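You operate a simulated robot arm through the tools that you are given. There is no shell and no other tool. Be economical: measure what you need, move in short steps, check, and stop when the job is done.

The job below is to be done with a simulated robot arm. You get a single attempt, and the scene is never put back.

Task
Stow both leads in the cable tray, then switch the red glow on.
Fine: the orange and the teal lead; shut the tray lid before the glow goes on.
Where things are to end (x, y in the base frame): orange lead within 60 mm of [560, -200]; teal lead within 60 mm of [560, 0].

Only the result counts: the job must be done as asked and must still hold three seconds after the hand-in. Knocking over, shifting, dropping, spilling or breaking anything else fails it. A push-on lid holds only when it is set on centred and level and pressed home; a screw cap is set on level and turned clockwise until tight.

Robot
A 6-joint arm with a two-finger parallel gripper on a trunk, on a base that drives. Base frame: it is fixed to the floor where the robot stands at the start and does not move with it; the origin is under the middle of the robot, x ahead of it, y to its left, z up. Readings come in mm, rad, newtons and seconds.
With the tool pointing down near the work surface it reaches from about 320 to 700 mm from the robot's upright axis, wherever it stands. Its first joint turns from -2.897 to 2.897 rad. Places, roughly: cable tray lid [600, -100, 900]; floor of the cable tray [600, -100, 700]; glow switch [400, -1800, 800]; grey mains plug (4x3x6 cm) [600, 100, 800]; light strip [700, -1200, 700]; reset button [600, -300, 800]; scorched plug (4x3x6 cm) [600, 100, 800]. Payload 4.1 kg.
The tool frame sits at the grasp point between the pads (the TCP): z along the fingers, y along the line on which they close. The tips reach 23 mm beyond it. Largest opening 94 mm; finger width 38, thickness 10; the body of the gripper, 54 by 96 mm, starts 39 mm behind the TCP.
Orientation is that of the tool frame in the base frame, as [roll, pitch, yaw] about the fixed x, y, z axes, in that order (R = Rz(yaw) Ry(pitch) Rx(roll)). With the fingers straight down and closing along the base's y, the tool's x points along the base's -x, its y along +y and its z along -z.

Tools
- The arm moves only by the tool jog_arm. Its argument "deltas" is text: rows parted by semicolons, each of 7 numbers parted by spaces: the shift along the tool's x, y, z in mm, then the turn, a rotation vector about the tool's x, y, z in rad, then the closure in counts, from 0 (fully open) to 255 (shut). In form: x y z rx ry rz jaw; .... A call has 1 to 20 rows; each row shifts and turns the commanded pose from where the row before left it, along the tool's axes as they then stand. Each row takes 0.2 s and may step no farther than 50 mm and 0.15 rad from the row before; otherwise, or with a gripper value out of range, the whole call is refused. A pose out of reach is approached as far as the arm can. The call stops where the force on the tool passes 40 N (or 10 N more than at its start, if that is more) or the arm is blocked; 0.2 s more then pass. The fingers move at their own pace (about 45 mm/s each) and stop on an object; they squeeze with about 32 N. The grip force told is the motor's: it shows also when the fingers shut on nothing. Time passes only in rows, and 0.2 s behind the last, so rows that do not move let the fingers close. It gives the time, the measured TCP pose, the force on the tool (base axes), the opening and the grip force at its end, in the units of the frame above (readings bear some noise), with the torque about the TCP (base axes, N m) and any sound that the robot's microphone picked up.
- Cameras (640 x 400 px; columns grow to the right, rows downward): "scene" is now at [-12.1, 104.3, 1503.8]; the picture's right is [-0.79, -0.61, 0.00], its down [-0.47, 0.61, -0.64] and it looks along [0.39, -0.51, -0.77] (base axes); focal length 268 px, centre (320, 200). "wrist" rides on the gripper at [86, 16, -74] in the tool frame; the picture's right is [-0.18, 0.98, 0.00], its down [-0.58, -0.11, -0.81] and it looks along [-0.79, -0.15, 0.59] (tool axes); focal length 243 px, centre (320, 200). There is no depth. A picture from a camera that has moved, and an enlarged one, comes with that camera's place and axes in the base frame and with its lens.
- camera(camera): a new picture of that camera. No time passes.
- slide_trunk(by): slides the trunk up (or, below 0, down) by that many mm; the arm and the scene camera ride with it, the base frame stays. It gives what a move gives, with no picture.
- base_move(legs): drives the robot by 1 to 6 legs, each [ahead, turn to the left] in mm and rad, along the robot's own axes; the way and the turn of a leg run together, so that a leg with both is an arc; at most 1500 mm and 3.142 rad a leg. The arm and the cameras ride along, it lands a little off, and it stops where it bumps. It gives what a move gives.
- head_to(pan, tilt): turns the head with the scene camera to pan (to the left, within 2.705 rad either way) and tilt (down, from -0.506 to 1.204), counted from straight ahead of the robot. It gives what a move gives.
- inspect(camera, box): a new picture of the part [left, top, right, bottom] of that camera's present view, enlarged. No time passes.
- hand_in(): hands the job in; it is judged then, once.

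Go step by step. Nothing tells you exact positions but the pictures and the camera data: compare them with the known pose of the tool, close in by small moves and look again before you grip or let go. The budget is 120 turns and 82 pictures, counting those below and the enlarged ones. Unless the task says otherwise, let go and move clear before handing in, and close with one line.

The tools are called after ">>>" as name(argument=value, ...) on one line, values as JSON. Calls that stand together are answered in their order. jog_arm: Moves the arm, as the interface text tells. Its arguments: {"type":"object","properties":{"deltas":{"type":"string"}},"required":["deltas"]} The other tools are called the same way: slide_trunk (by) slides the trunk up or down; base_move (legs) drives the base; head_to (pan, tilt) turns the head that bears the scene camera; camera (camera) takes a picture; inspect (camera, box) takes an enlarged picture of a part of a camera's view; hand_in () hands the job in.

At the start:

```text
time: 0.0
ee_pos: [425.2, -61.8, 1240.7]
ee_rot: [3.14, 0.0, 3.141]
wrist_force: [-0.2, -0.1, 0.2]
wrist_torque: [0.02, 0.02, -0.01]
width: 94.0
gripper_force: 0.1
trunk travel left (down, up): [-475.0, 115.0]
robot x, y, heading: [0.5, -3.4, 0.002]
head pan, tilt: [-0.916, 0.88]
```

scene: 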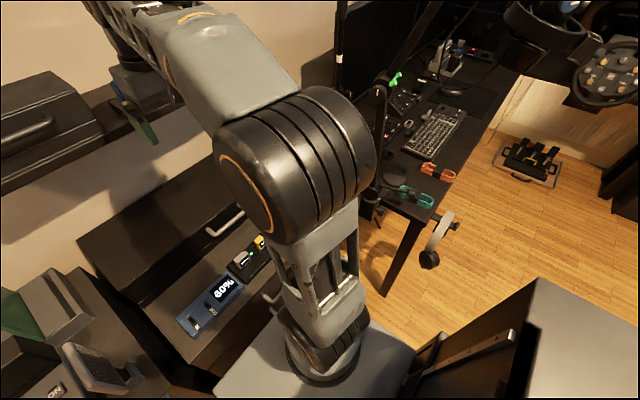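
wrist: 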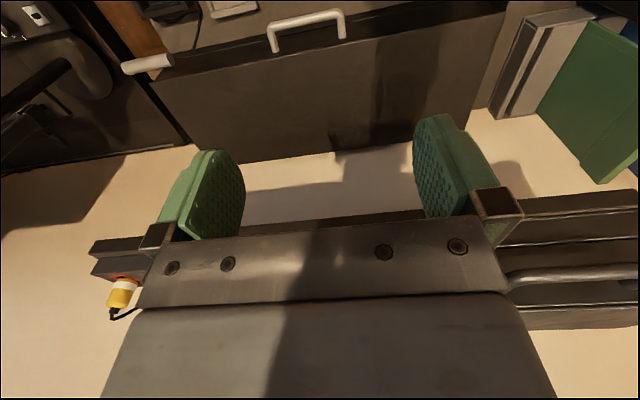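

I see the scene camera facing right-forward, partly blocked by the arm; there is a tray with a lid near the front and a desk to the right. I'll turn the head straight ahead to survey the work area.

>>> head_to(pan=0.0, tilt=0.8)

>>> camera(camera="scene")

```text
time: 1.2
ee_pos: [425.6, -61.2, 1241.3]
ee_rot: [-3.142, 0.001, 3.141]
wrist_force: [-0.8, 0.1, -0.3]
wrist_torque: [0.03, 0.0, 0.0]
width: 94.0
gripper_force: 0.1
trunk travel left (down, up): [-475.0, 115.0]
robot x, y, heading: [2.8, 0.1, -0.001]
head pan, tilt: [0.0, 0.799]
```

```text
79 pictures are left
camera scene: at [21.9, 165.0, 1510.1], right [0.0, -1.0, 0.0], down [-0.72, 0.0, -0.7], along [0.7, 0.0, -0.72], focal length 268 px, centre (320, 200)
```

scene: 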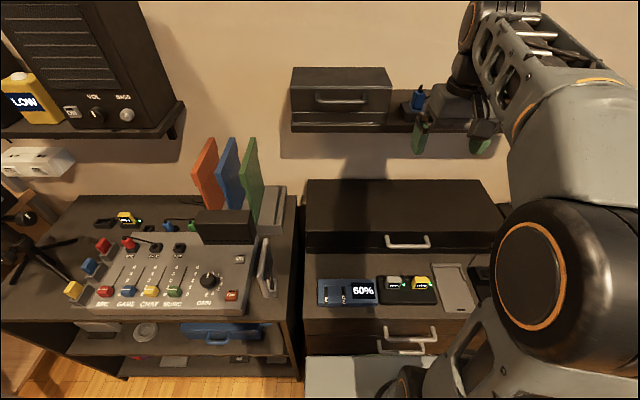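

The dark box with a handle ahead matches the cable tray lid. I'll enlarge it and look around elsewhere for the leads.

>>> inspect(camera="scene", box=[270, 160, 520, 360])

>>> inspect(camera="scene", box=[0, 170, 300, 370])

>>> inspect(camera="wrist", box=[0, 0, 640, 400])

```text
2.00 times, centred on (395, 260) of scene
camera zoom: at [21.9, 165.0, 1510.1], right [0.0, -1.0, 0.0], down [-0.72, 0.0, -0.7], along [0.7, 0.0, -0.72], focal length 536 px, centre (170, 80)
```

zoom: 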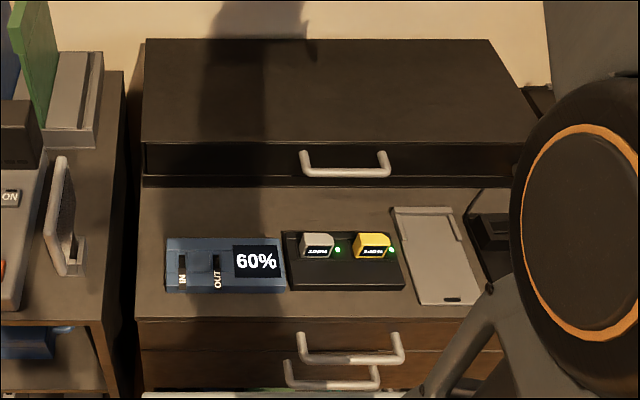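

```text
2.00 times, centred on (150, 270) of scene
camera zoom: at [21.9, 165.0, 1510.1], right [0.0, -1.0, 0.0], down [-0.72, 0.0, -0.7], along [0.7, 0.0, -0.72], focal length 536 px, centre (660, 60)
```

zoom: 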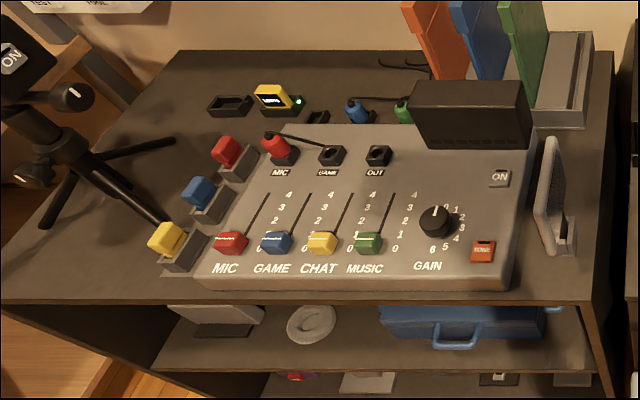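

```text
1.00 times, centred on (320, 200) of wrist
camera zoom: at [338.0, -45.2, 1314.3], right [0.18, 0.98, 0.0], down [0.58, -0.11, 0.81], along [0.79, -0.15, -0.59], focal length 243 px, centre (320, 200)
```

zoom: 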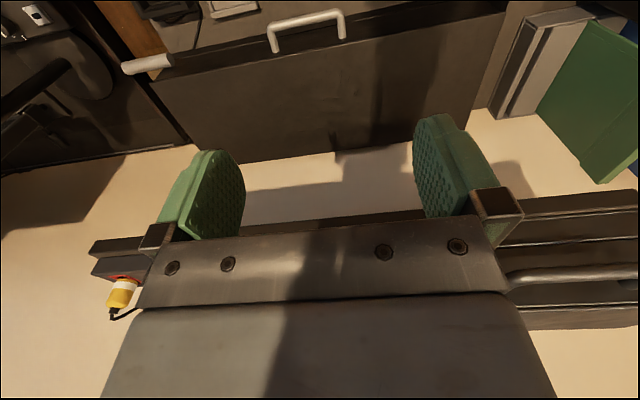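

The tray is ahead with its lid closed (handle on the front edge). The orange and teal items on the desk to the right are probably the leads; I'll turn the head there.

>>> head_to(pan=-1.5, tilt=0.75)

>>> camera(camera="scene")

>>> inspect(camera="scene", box=[200, 80, 440, 230])

```text
time: 2.8
ee_pos: [424.5, -61.9, 1241.1]
ee_rot: [-3.14, 0.0, 3.141]
wrist_force: [-1.0, 0.6, 0.9]
wrist_torque: [-0.01, 0.02, 0.01]
width: 94.2
gripper_force: 0.0
trunk travel left (down, up): [-475.0, 115.0]
robot x, y, heading: [-1.5, 1.3, -0.005]
head pan, tilt: [-1.499, 0.75]
```

```text
75 pictures are left
camera scene: at [-52.7, 82.4, 1514.1], right [-1.0, -0.07, 0.0], down [-0.05, 0.68, -0.73], along [0.05, -0.73, -0.68], focal length 268 px, centre (320, 200)
```

scene: 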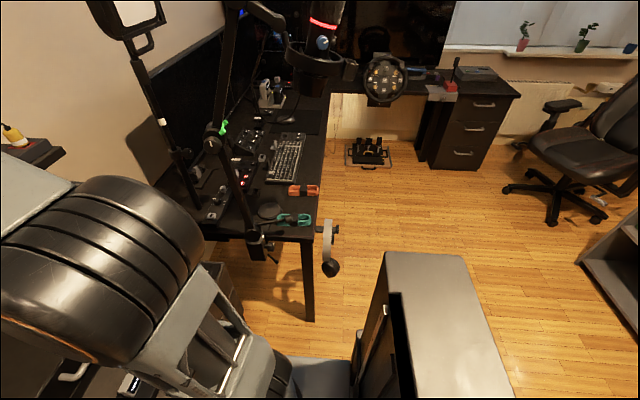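

```text
2.67 times, centred on (320, 155) of scene
camera zoom: at [-52.7, 82.4, 1514.1], right [-1.0, -0.07, 0.0], down [-0.05, 0.68, -0.73], along [0.05, -0.73, -0.68], focal length 715 px, centre (320, 320)
```

zoom: 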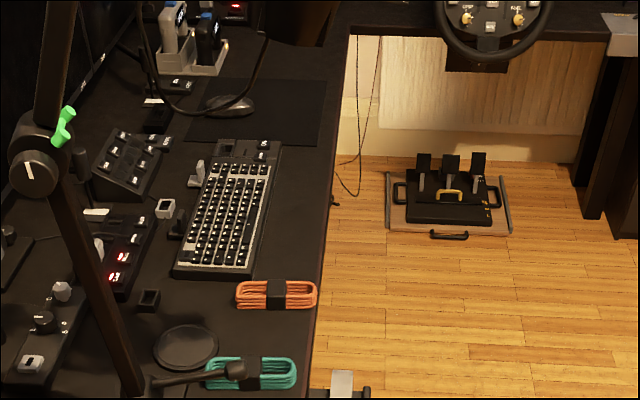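

The leads are strapped coils on the right-hand desk: orange ≈ [78, -796], teal ≈ [94, -616]. The tray is the long dark box ahead, its handle near [490, -100, 821], with a shelf above; I'll lower the trunk for parallax and look at box and shelf again.

>>> slide_trunk(by=-200)

>>> head_to(pan=0.0, tilt=0.45)

>>> camera(camera="scene")

>>> camera(camera="wrist")

```text
time: 5.0
ee_pos: [425.6, -60.6, 1041.4]
ee_rot: [-3.141, 0.002, -3.141]
wrist_force: [-0.4, 0.2, -0.6]
wrist_torque: [0.03, 0.02, 0.02]
width: 94.1
gripper_force: 0.1
trunk travel left (down, up): [-275.0, 315.0]
robot x, y, heading: [2.5, -2.7, -0.001]
head pan, tilt: [-1.499, 0.75]
```

```text
time: 6.6
ee_pos: [425.3, -61.6, 1040.1]
ee_rot: [-3.14, 0.0, 3.141]
wrist_force: [-0.8, 0.4, 0.0]
wrist_torque: [-0.03, -0.02, -0.01]
width: 94.0
gripper_force: 0.0
trunk travel left (down, up): [-275.0, 315.0]
robot x, y, heading: [2.4, -0.1, -0.003]
head pan, tilt: [0.0, 0.45]
```

```text
73 pictures are left
camera scene: at [33.2, 165.0, 1340.6], right [0.0, -1.0, 0.0], down [-0.44, 0.0, -0.9], along [0.9, 0.0, -0.44], focal length 268 px, centre (320, 200)
```

scene: 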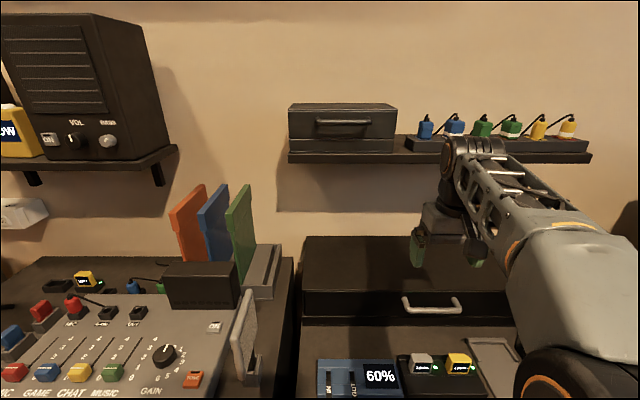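

```text
72 pictures are left
camera wrist: at [338.1, -45.2, 1114.3], right [0.18, 0.98, 0.0], down [0.58, -0.11, 0.81], along [0.79, -0.15, -0.59], focal length 243 px, centre (320, 200)
```

wrist: 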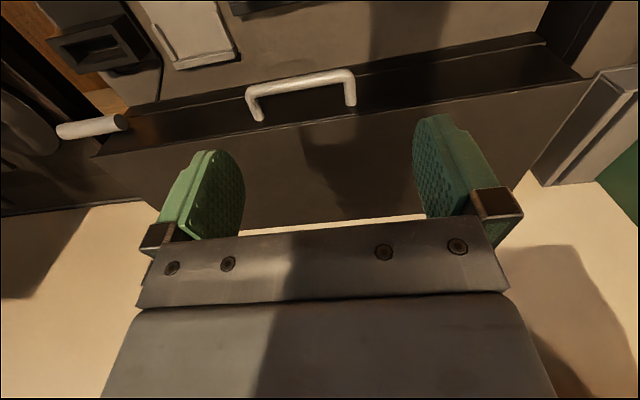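

Triangulating: table top ≈ 740, tray box x 530–766, y −410…207, top z ≈ 848, handle bar ≈ [480, −103, 825]; shelf front edge ≈ x 575, z 1165. I'll turn the gripper so it closes along x and come above the handle.

>>> jog_arm(deltas="0 0 0 0 0 0.1428 100;0 0 0 0 0 0.1428 100;0 0 0 0 0 0.1428 100;0 0 0 0 0 0.1428 100;0 0 0 0 0 0.1428 100;0 0 0 0 0 0.1428 100;0 0 0 0 0 0.1428 100;0 0 0 0 0 0.1428 100;0 0 0 0 0 0.1428 100;0 0 0 0 0 0.1428 100;0 0 0 0 0 0.1428 100;-20 20 40 0 0 0 100;-20 20 40 0 0 0 100;0 0 30 0 0 0 100")

>>> camera(camera="wrist")

>>> head_to(pan=-0.1, tilt=0.7)

>>> camera(camera="scene")

```text
time: 9.6
ee_pos: [466.0, -102.3, 931.0]
ee_rot: [-3.141, 0.001, 1.572]
wrist_force: [-0.5, 0.9, 0.2]
wrist_torque: [0.01, -0.05, 0.01]
width: 57.2
gripper_force: 0.1
trunk travel left (down, up): [-275.0, 315.0]
robot x, y, heading: [2.9, 0.8, -0.004]
head pan, tilt: [0.0, 0.45]
```

```text
71 pictures are left
camera wrist: at [481.2, -15.0, 1004.3], right [0.98, -0.18, 0.0], down [-0.11, -0.58, 0.81], along [-0.15, -0.79, -0.59], focal length 243 px, centre (320, 200)
```

wrist: 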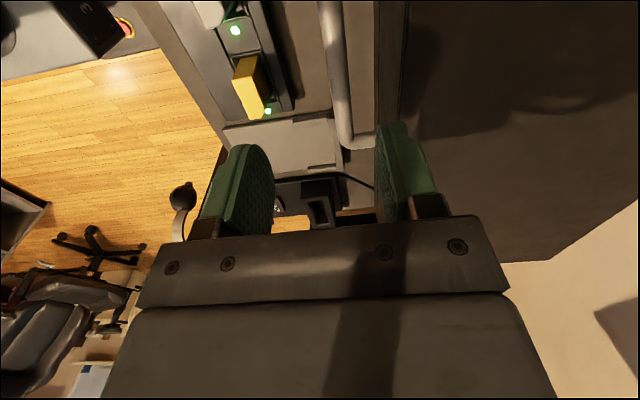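

```text
time: 10.3
ee_pos: [465.6, -101.0, 931.7]
ee_rot: [-3.141, -0.001, 1.571]
wrist_force: [-0.3, -0.5, 0.1]
wrist_torque: [-0.01, 0.0, -0.03]
width: 57.3
gripper_force: 0.1
trunk travel left (down, up): [-275.0, 315.0]
robot x, y, heading: [-1.3, -1.4, 0.0]
head pan, tilt: [-0.099, 0.7]
```

```text
70 pictures are left
camera scene: at [25.9, 156.6, 1318.4], right [-0.1, -1.0, 0.0], down [-0.64, 0.06, -0.77], along [0.76, -0.08, -0.64], focal length 268 px, centre (320, 200)
```

scene: 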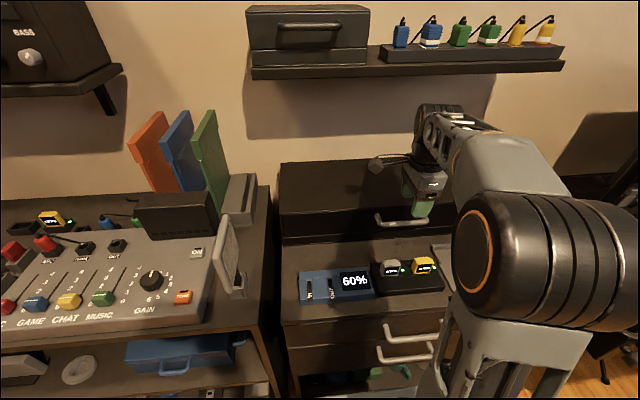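

The bar is at x ≈ 476 with the box face at x ≈ 516, so the inner finger fits between. I'll lower straight down around the bar to z ≈ 824.

>>> jog_arm(deltas="0 1 35 0 0 0 100;0 1 35 0 0 0 100;0 0 20 0 0 0 100;0 0 17 0 0 0 100;0 0 0 0 0 0 100")

>>> camera(camera="wrist")

>>> inspect(camera="scene", box=[330, 130, 490, 290])

```text
time: 11.6
ee_pos: [466.5, -102.2, 823.8]
ee_rot: [-3.141, 0.0, 1.571]
wrist_force: [1.2, 0.2, 0.4]
wrist_torque: [-0.01, -0.01, -0.02]
width: 57.3
gripper_force: 0.0
trunk travel left (down, up): [-275.0, 315.0]
robot x, y, heading: [-0.4, 4.1, -0.002]
head pan, tilt: [-0.099, 0.7]
```

```text
69 pictures are left
camera wrist: at [481.5, -15.2, 897.1], right [0.98, -0.18, 0.0], down [-0.11, -0.58, 0.81], along [-0.15, -0.79, -0.59], focal length 243 px, centre (320, 200)
```

wrist: 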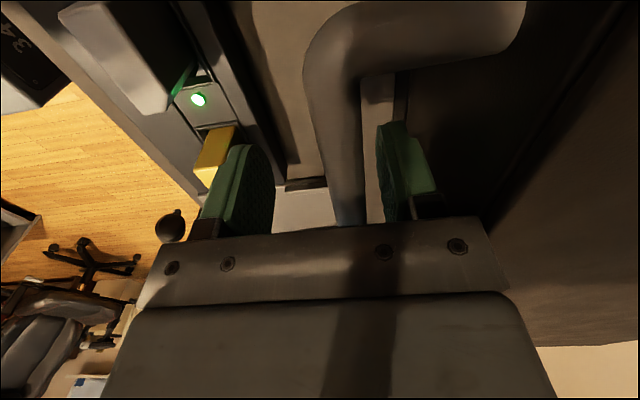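

```text
2.50 times, centred on (410, 210) of scene
camera zoom: at [25.9, 156.6, 1318.4], right [-0.1, -1.0, 0.0], down [-0.64, 0.06, -0.76], along [0.76, -0.08, -0.64], focal length 671 px, centre (95, 175)
```

zoom: 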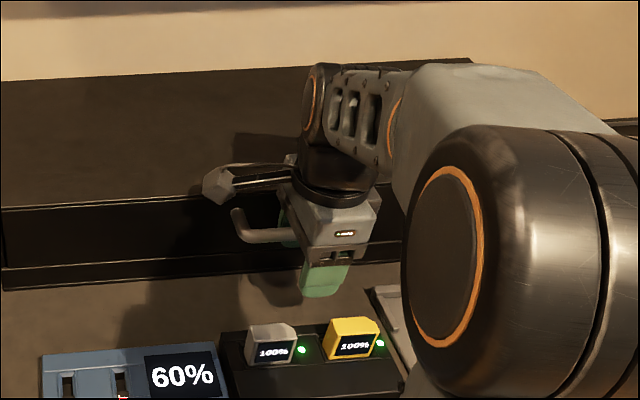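

The bar sits between the fingers. I'll close partly, centre on the bar, then grip it.

>>> jog_arm(deltas="0 0 0 0 0 0 150;0 3 0 0 0 0 165;0 3 0 0 0 0 165;0 2 0 0 0 0 175;0 0 0 0 0 0 200;0 0 0 0 0 0 255;0 0 0 0 0 0 255;0 0 0 0 0 0 255")

```text
time: 12.5
ee_pos: [467.5, -100.7, 824.7]
ee_rot: [-3.131, -0.002, 1.567]
wrist_force: [-17.1, 5.8, 6.7]
wrist_torque: [-0.48, -1.53, -0.25]
width: 39.4
gripper_force: 10.6
trunk travel left (down, up): [-275.0, 315.0]
robot x, y, heading: [0.5, -2.8, -0.001]
head pan, tilt: [-0.099, 0.7]
stopped in row 4: the force on the tool passed its limit (the readings are from after the stop); the commanded pose is now the measured one
```

The tool met something while shifting forward; the torque suggests contact well above the tips. I'll look before going on.

>>> camera(camera="wrist")

>>> inspect(camera="scene", box=[370, 150, 450, 230])

```text
67 pictures are left
camera wrist: at [483.4, -15.2, 897.7], right [0.98, -0.19, -0.01], down [-0.1, -0.58, 0.81], along [-0.16, -0.79, -0.59], focal length 243 px, centre (320, 200)
```

wrist: 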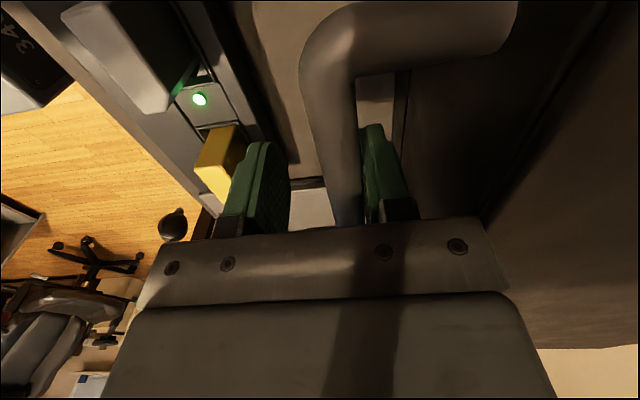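

```text
5.00 times, centred on (410, 190) of scene
camera zoom: at [22.1, 157.0, 1318.6], right [-0.1, -0.99, 0.0], down [-0.64, 0.06, -0.77], along [0.76, -0.08, -0.64], focal length 1341 px, centre (-130, 250)
```

zoom: 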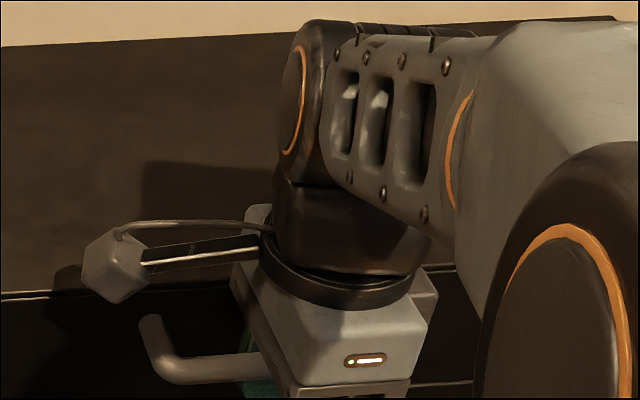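

The gripper body touched the tray's front face (body half-width 48 mm), while the bar is properly between the fingers. I'll open slightly, tilt the tool 30° forward about the TCP so the body clears, then centre and grip.

>>> jog_arm(deltas="0 -2 0 0 0 0 122;0 0 0 -0.1 0 0 122;0 0 0 -0.1 0 0 122;0 0 0 -0.1 0 0 122;0 0 0 -0.1 0 0 122;0 0 0 -0.1 0 0 122;0 2 0 0 0 0 130;0 0 0 0 0 0 130")

>>> camera(camera="wrist")

```text
time: 14.3
ee_pos: [469.4, -102.2, 823.8]
ee_rot: [2.652, -0.001, 1.567]
wrist_force: [0.6, -0.2, 1.1]
wrist_torque: [-0.02, -0.01, 0.06]
width: 46.5
gripper_force: 0.6
trunk travel left (down, up): [-275.0, 315.0]
robot x, y, heading: [2.5, 2.0, -0.004]
head pan, tilt: [-0.099, 0.7]
```

```text
65 pictures are left
camera wrist: at [448.3, -15.3, 896.2], right [0.87, -0.19, 0.46], down [-0.48, -0.58, 0.66], along [0.15, -0.79, -0.59], focal length 243 px, centre (320, 200)
```

wrist: 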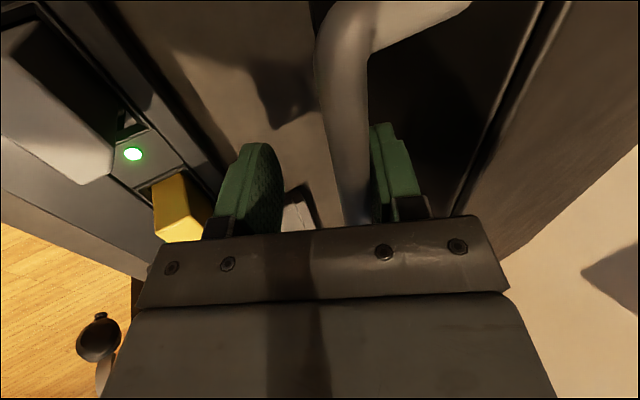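

Bar still between the fingers, no force. I'll shift toward it in small steps while closing.

>>> jog_arm(deltas="0 3 0 0 0 0 140;0 3 0 0 0 0 155;0 3 0 0 0 0 170;0 2 0 0 0 0 185;0 0 0 0 0 0 215;0 0 0 0 0 0 255;0 0 0 0 0 0 255")

```text
time: 15.9
ee_pos: [483.3, -101.4, 829.9]
ee_rot: [2.645, 0.002, 1.57]
wrist_force: [37.1, -1.6, 16.4]
wrist_torque: [-0.36, 0.34, 0.95]
width: 13.7
gripper_force: 44.9
trunk travel left (down, up): [-275.0, 315.0]
robot x, y, heading: [1.8, 1.4, -0.003]
head pan, tilt: [-0.099, 0.7]
```

Gripped the bar (13.7 mm). I'll relieve the sideways load and test a small lift.

>>> jog_arm(deltas="0 4 0 0 0 0 255;0 2.3 -4.4 0 0 0 255;0 4.7 -8.8 0 0 0 255;0 4.7 -8.8 0 0 0 255")

```text
time: 16.9
ee_pos: [482.7, -100.7, 853.3]
ee_rot: [2.658, -0.004, 1.568]
wrist_force: [10.5, -1.8, -3.8]
wrist_torque: [0.06, 0.17, 1.7]
width: 13.9
gripper_force: 44.6
trunk travel left (down, up): [-275.0, 315.0]
robot x, y, heading: [-3.2, 3.4, -0.004]
head pan, tilt: [-0.099, 0.7]
```

The lid lifts. I'll follow the arc around a rear hinge (~x 766, z 860) while gradually levelling the tool.

>>> jog_arm(deltas="0 7 -12.4 -0.03 0 0 255;0 7 -12.4 -0.03 0 0 255;0 8.7 -11.1 -0.03 0 0 255;0 8.8 -11.1 -0.03 0 0 255;0 10.5 -9.6 -0.03 0 0 255;0 10.5 -9.5 -0.03 0 0 255;0 0 0 0 0 0 255")

>>> camera(camera="scene")

```text
time: 18.5
ee_pos: [493.3, -100.6, 939.1]
ee_rot: [2.472, -0.005, 1.569]
wrist_force: [7.3, 0.2, -6.0]
wrist_torque: [-0.32, 0.16, 0.87]
width: 13.5
gripper_force: 45.5
trunk travel left (down, up): [-275.0, 315.0]
robot x, y, heading: [-3.3, 0.7, 0.003]
head pan, tilt: [-0.099, 0.7]
```

```text
64 pictures are left
camera scene: at [26.6, 156.6, 1318.3], right [-0.1, -0.99, 0.0], down [-0.64, 0.06, -0.76], along [0.76, -0.08, -0.64], focal length 268 px, centre (320, 200)
```

scene: 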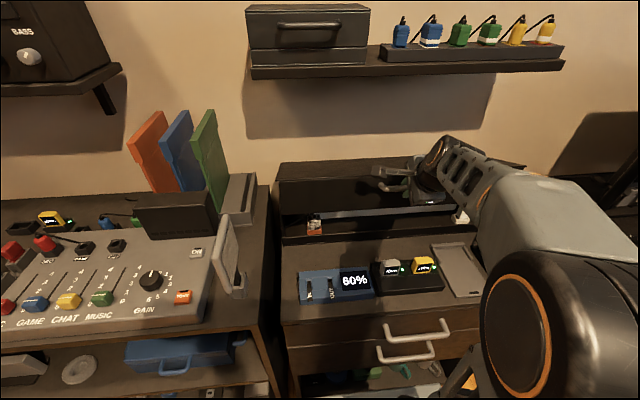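

Lid is following with small forces. I continue the arc to about 45°, levelling the tool more to stay clear of the shelf.

>>> jog_arm(deltas="0 11.9 -7.8 -0.05 0 0 255;0 12.3 -7 -0.05 0 0 255;0 13.2 -5.3 -0.05 0 0 255;0 13.5 -4.5 -0.05 0 0 255;0 14 -2.5 -0.05 0 0 255;0 14.1 -1.7 -0.05 0 0 255;0 14.2 0.4 -0.05 0 0 255;0 14.2 1.1 -0.05 0 0 255;0 13.9 3.2 -0.05 0 0 255;0 13.7 3.9 -0.05 0 0 255;0 0 0 0 0 0 255")

>>> camera(camera="scene")

```text
time: 20.9
ee_pos: [563.9, -102.2, 1061.6]
ee_rot: [1.97, -0.002, 1.568]
wrist_force: [-0.3, 3.4, -3.6]
wrist_torque: [0.41, 0.05, -0.19]
width: 13.7
gripper_force: 45.6
trunk travel left (down, up): [-275.0, 315.0]
robot x, y, heading: [-0.4, -1.4, 0.0]
head pan, tilt: [-0.099, 0.7]
```

```text
63 pictures are left
camera scene: at [25.6, 157.0, 1318.4], right [-0.1, -0.99, 0.0], down [-0.64, 0.06, -0.76], along [0.76, -0.08, -0.64], focal length 268 px, centre (320, 200)
```

scene: 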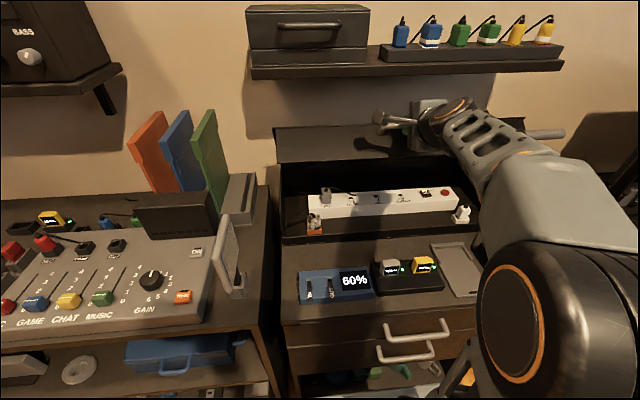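

The tray holds a power strip with plugs and a red button. I'll raise the lid a bit further to ~56°, then see whether it stays.

>>> jog_arm(deltas="0 13 5.3 -0.07 0 0 255;0 12.9 6.3 -0.07 0 0 255;0 11.4 8.2 -0.07 0 0 255;0 11 9.3 -0.07 0 0 255;0 0 0 0 0 0 255")

>>> inspect(camera="scene", box=[260, 50, 580, 250])

>>> camera(camera="wrist")

```text
time: 22.1
ee_pos: [607.9, -103.0, 1096.6]
ee_rot: [1.697, -0.003, 1.567]
wrist_force: [5.2, 5.6, -16.2]
wrist_torque: [1.13, 0.2, -1.16]
width: 14.0
gripper_force: 45.7
trunk travel left (down, up): [-275.0, 315.0]
robot x, y, heading: [0.6, -4.0, -0.003]
head pan, tilt: [-0.099, 0.7]
```

```text
2.00 times, centred on (420, 150) of scene
camera zoom: at [27.3, 157.0, 1318.2], right [-0.1, -0.99, 0.0], down [-0.64, 0.06, -0.76], along [0.76, -0.08, -0.65], focal length 536 px, centre (120, 300)
```

zoom: 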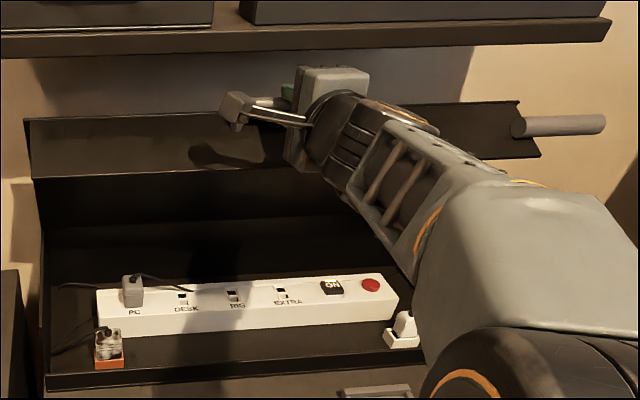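

```text
61 pictures are left
camera wrist: at [534.0, -15.5, 1121.0], right [0.12, -0.19, 0.97], down [-0.82, -0.58, -0.01], along [0.57, -0.79, -0.23], focal length 243 px, centre (320, 200)
```

wrist: 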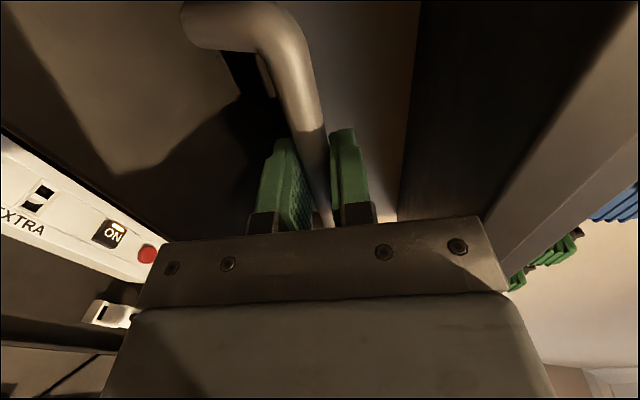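

The lid is at ~56° and the lower finger sits beneath the bar, so I can open a little safely and then lower the gripper to see if the lid stays.

>>> jog_arm(deltas="0 0 0 0 0 0 190;0 0 0 0 0 0 170;0 -3 0 0 0 0 170;0 0 0 0 0 0 170")

>>> camera(camera="wrist")

```text
time: 23.1
ee_pos: [604.3, -102.8, 1095.1]
ee_rot: [1.693, -0.003, 1.568]
wrist_force: [-0.2, -0.1, -0.1]
wrist_torque: [0.01, -0.03, -0.01]
width: 31.3
gripper_force: 0.1
trunk travel left (down, up): [-275.0, 315.0]
robot x, y, heading: [-4.3, 1.5, -0.005]
head pan, tilt: [-0.099, 0.7]
```

```text
60 pictures are left
camera wrist: at [531.6, -16.3, 1120.8], right [0.12, -0.19, 0.98], down [-0.82, -0.58, -0.01], along [0.57, -0.79, -0.22], focal length 243 px, centre (320, 200)
```

wrist: 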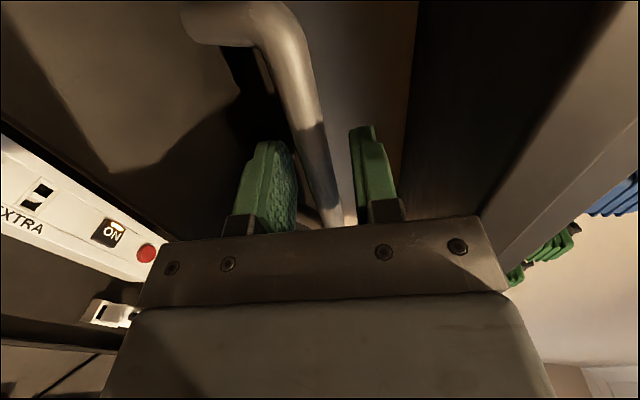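

The lid stays on its own friction (zero force). I withdraw backwards clear of the handle.

>>> jog_arm(deltas="0 0 -10 0 0 0 150;0 0 -30 0 0 0 130;0 0 -40 0 0 0 130;0 0 -40 0 0 0 130;0 0 -40 0 0 0 130")

>>> inspect(camera="scene", box=[260, 70, 580, 270])

>>> camera(camera="wrist")

```text
time: 24.3
ee_pos: [446.3, -100.3, 1114.6]
ee_rot: [1.694, -0.001, 1.567]
wrist_force: [0.1, -0.1, 0.4]
wrist_torque: [-0.01, -0.05, 0.0]
width: 45.9
gripper_force: 0.1
trunk travel left (down, up): [-275.0, 315.0]
robot x, y, heading: [0.3, -0.9, -0.004]
head pan, tilt: [-0.099, 0.7]
```

```text
2.00 times, centred on (420, 170) of scene
camera zoom: at [25.6, 156.6, 1318.4], right [-0.1, -0.99, 0.0], down [-0.64, 0.06, -0.76], along [0.76, -0.08, -0.64], focal length 536 px, centre (120, 260)
```

zoom: 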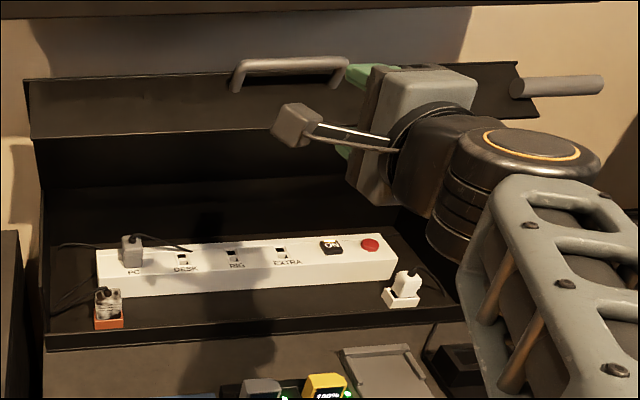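

```text
58 pictures are left
camera wrist: at [373.6, -13.7, 1139.4], right [0.12, -0.19, 0.98], down [-0.82, -0.58, -0.01], along [0.57, -0.79, -0.22], focal length 243 px, centre (320, 200)
```

wrist: 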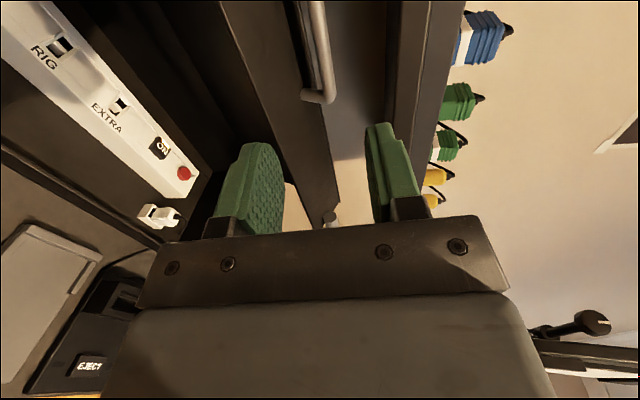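

The lid stays open; scorched plug sits near [556,114], white plug near [555,−318], strip front at x ≈ 620, leaving floor room at the targets. Now I'll look to the right to plan fetching the leads.

>>> head_to(pan=-1.45, tilt=0.8)

>>> camera(camera="scene")

>>> inspect(camera="scene", box=[220, 60, 380, 160])

```text
time: 25.8
ee_pos: [445.3, -100.5, 1114.5]
ee_rot: [1.692, -0.003, 1.567]
wrist_force: [-0.3, 0.4, 0.3]
wrist_torque: [-0.03, -0.02, 0.0]
width: 46.1
gripper_force: 0.1
trunk travel left (down, up): [-275.0, 315.0]
robot x, y, heading: [2.4, -2.3, -0.005]
head pan, tilt: [-1.45, 0.799]
```

```text
57 pictures are left
camera scene: at [-49.5, 85.1, 1310.1], right [-0.99, -0.12, 0.0], down [-0.09, 0.71, -0.7], along [0.08, -0.69, -0.72], focal length 268 px, centre (320, 200)
```

scene: 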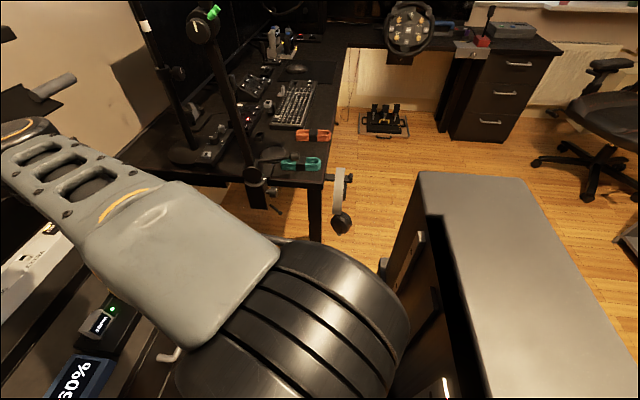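

```text
4.00 times, centred on (300, 110) of scene
camera zoom: at [-49.5, 85.1, 1310.1], right [-0.99, -0.12, 0.0], down [-0.09, 0.71, -0.7], along [0.08, -0.69, -0.72], focal length 1073 px, centre (400, 560)
```

zoom: 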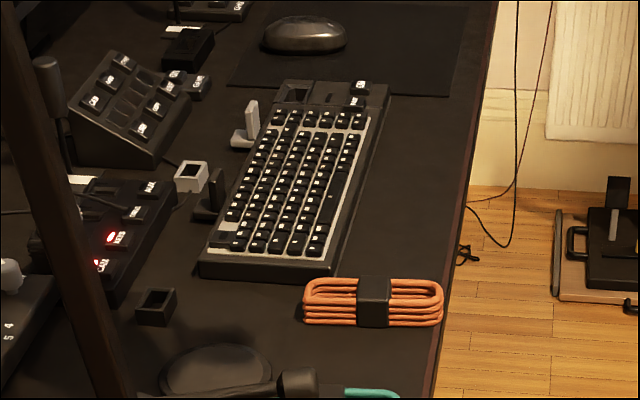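

The leads lie on the near end of the right-hand desk, with a boom and small gooseneck close by. I'll enlarge the teal area.

>>> inspect(camera="scene", box=[220, 110, 380, 210])

```text
4.00 times, centred on (300, 160) of scene
camera zoom: at [-49.5, 85.1, 1310.1], right [-0.99, -0.12, 0.0], down [-0.09, 0.71, -0.7], along [0.08, -0.69, -0.72], focal length 1073 px, centre (400, 360)
```

zoom: 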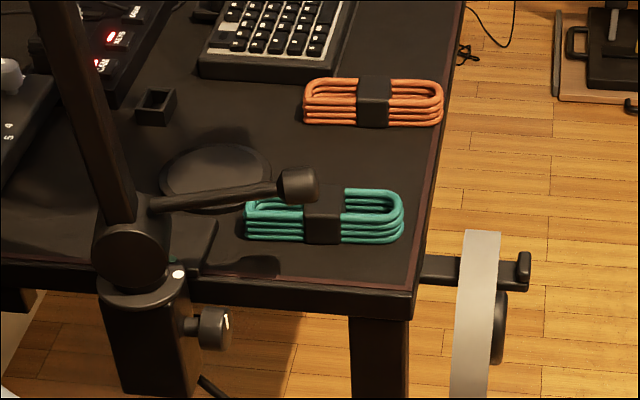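

Teal ≈ [96, −605], orange ≈ [79, −777], each ~131 mm long along x, ~40 mm wide; a boom clamp's handle hovers near teal's +x end. I'll point the tool down again, turn the wrist to the other side and retract a bit, before driving.

>>> jog_arm(deltas="0 0 -6 0.145 0 0 0;0 0 -6 0.145 0 0 0;0 0 -6 0.145 0 0 0;0 0 0 0.145 0 0 0;0 0 0 0.145 0 0 0;0 0 0 0.145 0 0 0;0 0 0 0.145 0 0 0;0 0 0 0.145 0 0 0;0 0 0 0.145 0 0 0;0 0 0 0.145 0 0 0;0 0 0 0 0 -0.15 0;0 0 0 0 0 -0.15 0;0 0 0 0 0 -0.15 0;0 0 0 0 0 -0.15 0;0 0 0 0 0 -0.15 0;0 0 0 0 0 -0.15 0;0 0 0 0 0 -0.15 0;0 0 0 0 0 -0.15 0;0 0 0 0 0 -0.15 0;0 0 0 0 0 -0.15 0")

>>> jog_arm(deltas="0 0 0 0 0 -0.15 0;0 0 0 0 0 -0.15 0;0 0 0 0 0 -0.15 0;0 0 0 0 0 -0.15 0;0 0 0 0 0 -0.15 0;0 0 0 0 0 -0.15 0;0 0 0 0 0 -0.15 0;0 0 0 0 0 -0.15 0;0 0 0 0 0 -0.15 0;0 0 0 0 0 -0.15 0;0 0 0 0 0 -0.1416 0")

>>> base_move(legs=[[0, -0.2]])

>>> camera(camera="scene")

```text
time: 30.0
ee_pos: [428.8, -102.0, 1120.2]
ee_rot: [3.14, -0.003, 3.07]
wrist_force: [0.2, 0.1, 0.2]
wrist_torque: [0.03, 0.03, 0.0]
width: 93.9
gripper_force: 0.1
trunk travel left (down, up): [-275.0, 315.0]
robot x, y, heading: [-1.6, 0.9, -0.001]
head pan, tilt: [-1.45, 0.799]
```

```text
time: 32.4
ee_pos: [428.4, -102.3, 1121.4]
ee_rot: [3.14, 0.002, -1.574]
wrist_force: [-1.2, 0.0, 0.5]
wrist_torque: [-0.03, 0.02, -0.06]
width: 94.2
gripper_force: 0.1
trunk travel left (down, up): [-275.0, 315.0]
robot x, y, heading: [-1.6, -1.6, -0.001]
head pan, tilt: [-1.45, 0.799]
```

```text
time: 33.5
ee_pos: [400.5, -186.6, 1120.9]
ee_rot: [3.139, 0.003, -1.777]
wrist_force: [0.7, 0.9, -0.3]
wrist_torque: [0.03, -0.02, -0.02]
width: 93.9
gripper_force: 0.0
trunk travel left (down, up): [-275.0, 315.0]
robot x, y, heading: [-1.9, -1.3, -0.204]
head pan, tilt: [-1.45, 0.799]
```

```text
54 pictures are left
camera scene: at [-31.2, 93.4, 1310.1], right [-1.0, 0.08, 0.0], down [0.06, 0.71, -0.7], along [-0.06, -0.69, -0.72], focal length 268 px, centre (320, 200)
```

scene: 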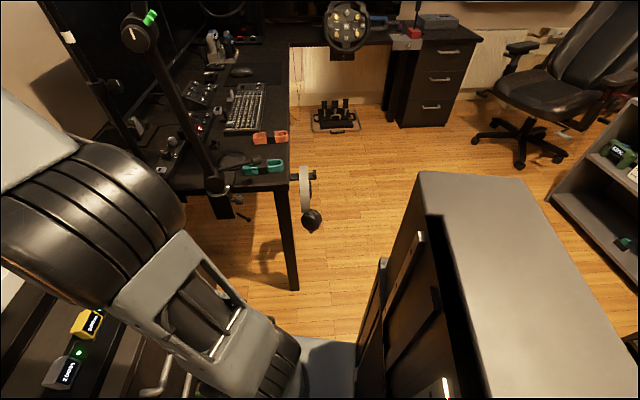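

The grey box is the robot's own mast, so I must mind its swing. I'll check what is behind before backing off a little.

>>> head_to(pan=2.6, tilt=0.7)

>>> camera(camera="scene")

```text
time: 36.8
ee_pos: [401.0, -185.9, 1121.2]
ee_rot: [3.141, 0.002, -1.777]
wrist_force: [0.3, 0.0, -0.9]
wrist_torque: [0.0, 0.0, -0.02]
width: 94.2
gripper_force: 0.0
trunk travel left (down, up): [-275.0, 315.0]
robot x, y, heading: [0.2, -1.7, -0.201]
head pan, tilt: [2.601, 0.7]
```

```text
53 pictures are left
camera scene: at [-87.1, 231.3, 1318.4], right [0.68, 0.74, 0.0], down [0.47, -0.44, -0.76], along [-0.56, 0.52, -0.64], focal length 268 px, centre (320, 200)
```

scene: 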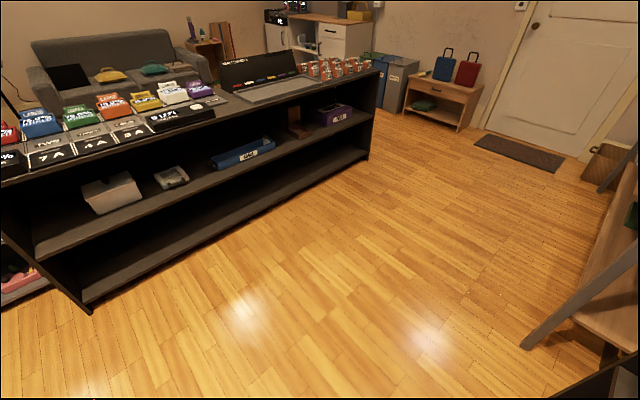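

Plenty of free floor behind. I'll back off, approach to about (−60, −140) and face between tray and desk.

>>> base_move(legs=[[-130, 0], [0, -0.97], [179, 0], [0, 0.4]])

>>> head_to(pan=-0.75, tilt=0.85)

>>> camera(camera="scene")

```text
time: 42.0
ee_pos: [8.7, -574.9, 1124.6]
ee_rot: [-3.137, 0.0, -2.756]
wrist_force: [-0.7, 0.2, -0.6]
wrist_torque: [0.0, 0.01, 0.01]
width: 94.0
gripper_force: 0.1
trunk travel left (down, up): [-275.0, 315.0]
robot x, y, heading: [-58.7, -140.7, -1.184]
head pan, tilt: [2.601, 0.7]
stopped in leg 4: the robot was blocked; the commanded pose is now the measured one
```

```text
time: 44.8
ee_pos: [10.7, -575.9, 1123.8]
ee_rot: [-3.139, 0.001, -2.755]
wrist_force: [0.0, -0.1, -0.4]
wrist_torque: [0.01, 0.05, 0.02]
width: 94.2
gripper_force: 0.0
trunk travel left (down, up): [-275.0, 315.0]
robot x, y, heading: [-60.5, -143.8, -1.177]
head pan, tilt: [-0.75, 0.85]
```

```text
52 pictures are left
camera scene: at [45.9, -96.5, 1306.1], right [-0.94, 0.35, 0.0], down [0.26, 0.7, -0.66], along [-0.23, -0.62, -0.75], focal length 268 px, centre (320, 200)
```

scene: 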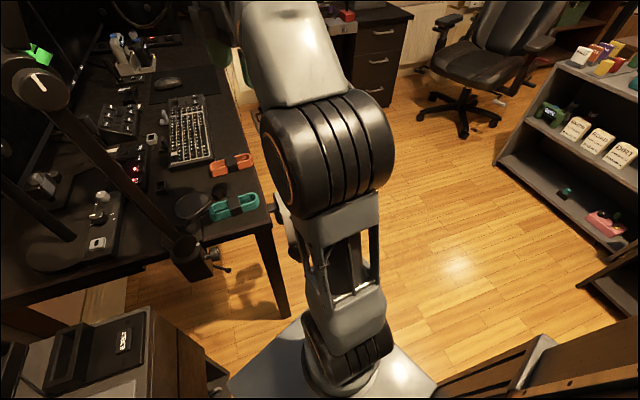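

The left turn was blocked by the base plate at the tray table, but the position suits: both leads are within reach. I align the gripper (closing along y) and move above the orange lead, staying left of the boom.

>>> jog_arm(deltas="0 0 0 0 0 0.1287 0;0 0 0 0 0 0.1287 0;0 0 0 0 0 0.1287 0;-11.5 -33.7 29 0 0 0 0;-11.5 -33.7 29 0 0 0 0;-11.5 -33.7 29 0 0 0 0;-11.5 -33.7 29 0 0 0 0;-11.5 -33.7 29 0 0 0 0;-11.5 -33.7 29 0 0 0 0;0 0 0 0 0 0 0")

>>> camera(camera="wrist")

>>> camera(camera="scene")

```text
time: 46.3
ee_pos: [92.0, -764.8, 949.3]
ee_rot: [3.047, -0.039, -3.13]
wrist_force: [1.7, -3.9, -10.1]
wrist_torque: [0.36, 0.11, 0.04]
width: 93.9
gripper_force: 0.1
trunk travel left (down, up): [-275.0, 315.0]
robot x, y, heading: [-58.0, -141.7, -1.178]
head pan, tilt: [-0.75, 0.85]
stopped in row 7: the arm was blocked; the commanded pose is now the measured one
```

```text
51 pictures are left
camera wrist: at [8.3, -757.4, 1027.8], right [0.18, 0.98, 0.09], down [0.62, -0.18, 0.77], along [0.77, -0.08, -0.63], focal length 243 px, centre (320, 200)
```

wrist: 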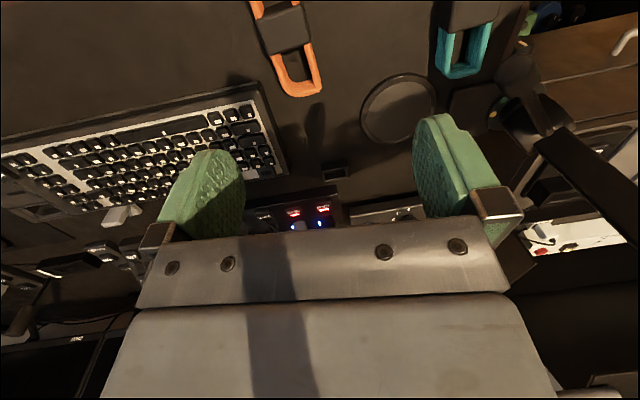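

```text
50 pictures are left
camera scene: at [62.5, -136.8, 1307.6], right [-0.94, 0.35, 0.02], down [0.25, 0.72, -0.64], along [-0.24, -0.6, -0.77], focal length 268 px, centre (320, 200)
```

scene: 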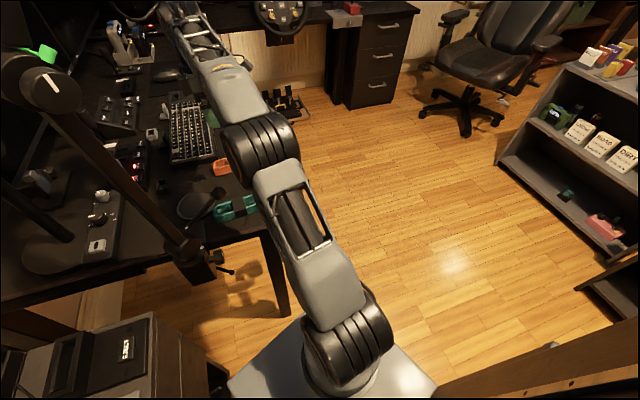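

The arm was blocked and the robot body seems tipped slightly, so something (elbow or forearm near the desk edge, or the reach limit) is pushing. I retreat the last steps right away.

>>> jog_arm(deltas="6 20 -15 0 0 0 0;11.5 33.7 -29 0 0 0 0;11.5 33.7 -29 0 0 0 0;0 0 0 0 0 0 0")

>>> camera(camera="scene")

```text
time: 47.3
ee_pos: [40.8, -638.4, 1069.2]
ee_rot: [3.097, -0.019, -3.137]
wrist_force: [0.2, -0.6, 0.8]
wrist_torque: [0.01, -0.01, 0.03]
width: 94.2
gripper_force: 0.0
trunk travel left (down, up): [-275.0, 315.0]
robot x, y, heading: [-57.5, -139.7, -1.182]
head pan, tilt: [-0.75, 0.85]
```

```text
49 pictures are left
camera scene: at [45.7, -102.8, 1305.6], right [-0.94, 0.35, 0.0], down [0.26, 0.71, -0.66], along [-0.23, -0.61, -0.75], focal length 268 px, centre (320, 200)
```

scene: 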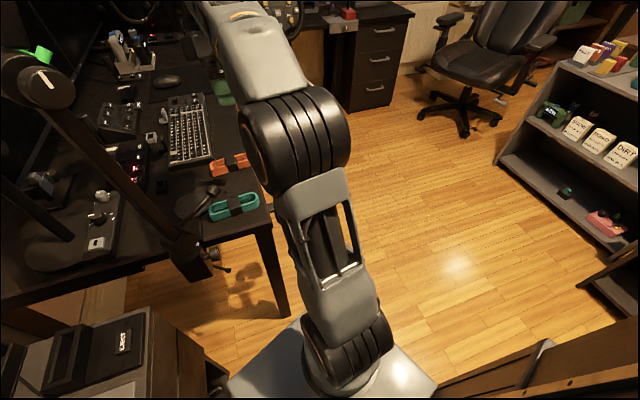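

The body settled back. I suspect the hanging microphone near [6, −774, 1279] was in the wrist's way; I'll tilt the head up to see it.

>>> head_to(pan=-0.4, tilt=0.25)

>>> camera(camera="scene")

```text
time: 48.3
ee_pos: [41.1, -637.0, 1070.4]
ee_rot: [3.101, -0.017, -3.134]
wrist_force: [0.0, -0.7, 0.7]
wrist_torque: [-0.01, 0.03, -0.03]
width: 94.1
gripper_force: 0.0
trunk travel left (down, up): [-275.0, 315.0]
robot x, y, heading: [-56.1, -142.6, -1.175]
head pan, tilt: [-0.4, 0.25]
```

```text
48 pictures are left
camera scene: at [72.3, -121.7, 1359.2], right [-1.0, 0.01, 0.0], down [0.0, 0.25, -0.97], along [-0.01, -0.97, -0.25], focal length 268 px, centre (320, 200)
```

scene: 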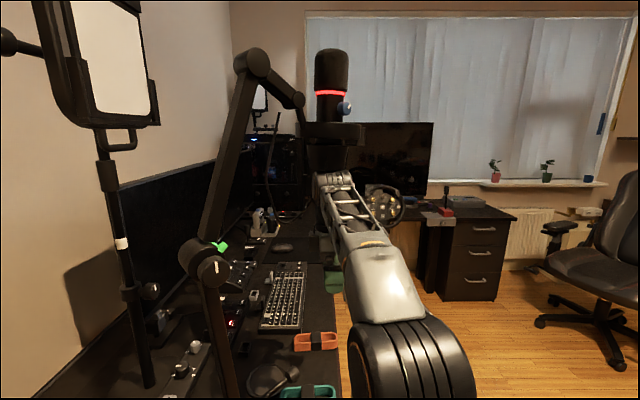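

The mic hangs around [20, −750] with its lower end at z ≈ 1280, too near the raised wrist. I'll pull back toward me, straighten the tool, and descend to z ≈ 870 before going under it.

>>> jog_arm(deltas="0 30 0 0.02 -0.009 0 0;0 40 0 0.02 -0.009 0 0;0 0 40 0 0 0 0;0 0 40 0 0 0 0;0 0 40 0 0 0 0;0 0 40 0 0 0 0;0 0 40 0 0 0 0;0 0 0 0 0 0 0")

>>> camera(camera="scene")

>>> camera(camera="wrist")

```text
time: 50.1
ee_pos: [40.1, -563.1, 874.4]
ee_rot: [-3.124, 0.002, -3.135]
wrist_force: [-0.5, 0.2, -0.2]
wrist_torque: [0.0, 0.02, 0.02]
width: 94.1
gripper_force: 0.1
trunk travel left (down, up): [-275.0, 315.0]
robot x, y, heading: [-61.3, -139.7, -1.18]
head pan, tilt: [-0.4, 0.25]
```

```text
47 pictures are left
camera scene: at [72.4, -116.4, 1359.2], right [-1.0, 0.01, 0.0], down [0.0, 0.25, -0.97], along [-0.01, -0.97, -0.25], focal length 268 px, centre (320, 200)
```

scene: 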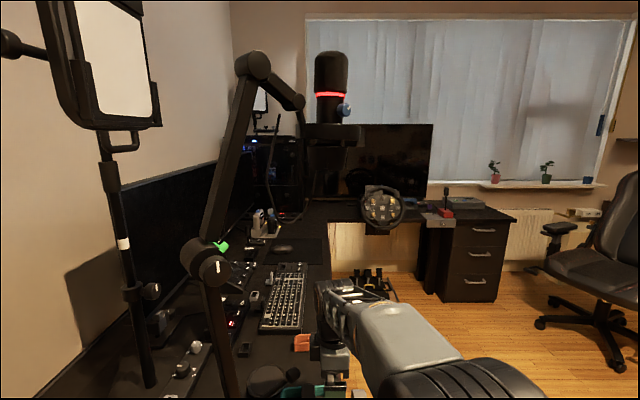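

```text
46 pictures are left
camera wrist: at [-46.3, -545.5, 948.7], right [0.18, 0.98, -0.02], down [0.58, -0.09, 0.81], along [0.79, -0.15, -0.59], focal length 243 px, centre (320, 200)
```

wrist: 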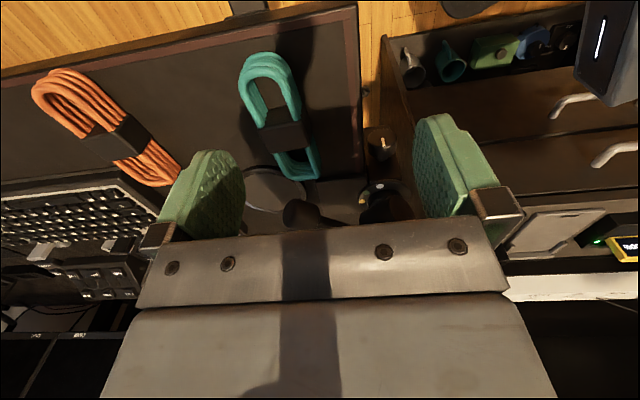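

Clear view: teal strap ≈ [88, −606], orange strap ≈ [71, −768], tops around z 765; the mic seems unmoved. I move under the mic to above the orange lead.

>>> jog_arm(deltas="-5.3 -34 4 -0.017 0 0 0;-5.3 -34 4 0 0 0 0;-5.3 -34 4 0 0 0 0;-5.3 -34 4 0 0 0 0;-5.3 -34 4 0 0 0 0;-5.3 -35 4 0 0 0 0;0 0 0 0 0 0 0")

>>> camera(camera="wrist")

```text
time: 51.7
ee_pos: [75.1, -767.3, 853.6]
ee_rot: [3.139, 0.003, -3.133]
wrist_force: [-0.8, 0.2, -0.4]
wrist_torque: [0.0, -0.03, 0.0]
width: 94.1
gripper_force: 0.0
trunk travel left (down, up): [-275.0, 315.0]
robot x, y, heading: [-59.6, -138.9, -1.177]
head pan, tilt: [-0.4, 0.25]
```

```text
45 pictures are left
camera wrist: at [-13.1, -752.6, 926.9], right [0.18, 0.98, 0.0], down [0.58, -0.11, 0.81], along [0.79, -0.14, -0.59], focal length 243 px, centre (320, 200)
```

wrist: 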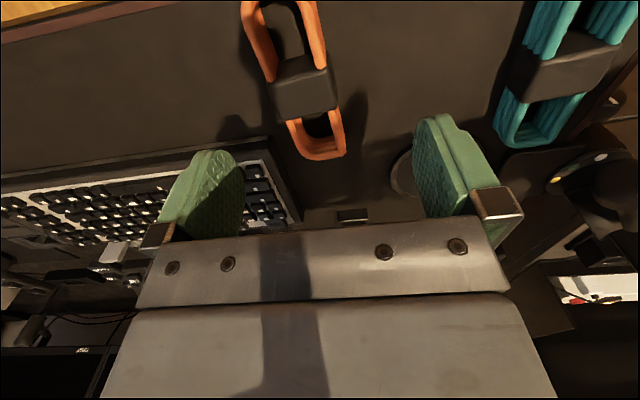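

Orange strap at ≈ [71, −780]. I centre over it and descend to grasp height.

>>> jog_arm(deltas="2 -12 20 0 0 0 0;2 0 25 0 0 0 0;0 0 20 0 0 0 0;0 0 10 0 0 0 0;0 0 5 0 0 0 0;0 0 0 0 0 0 0")

>>> camera(camera="wrist")

```text
time: 53.1
ee_pos: [70.4, -780.4, 773.3]
ee_rot: [3.14, 0.002, -3.133]
wrist_force: [0.7, -0.6, -0.4]
wrist_torque: [-0.01, -0.03, -0.01]
width: 94.0
gripper_force: 0.1
trunk travel left (down, up): [-275.0, 315.0]
robot x, y, heading: [-60.0, -141.9, -1.179]
head pan, tilt: [-0.4, 0.25]
```

```text
44 pictures are left
camera wrist: at [-18.0, -763.8, 847.4], right [0.18, 0.98, 0.0], down [0.58, -0.11, 0.81], along [0.79, -0.14, -0.59], focal length 243 px, centre (320, 200)
```

wrist: 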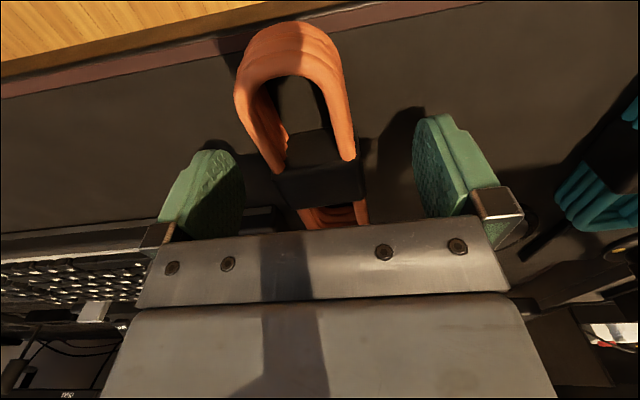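

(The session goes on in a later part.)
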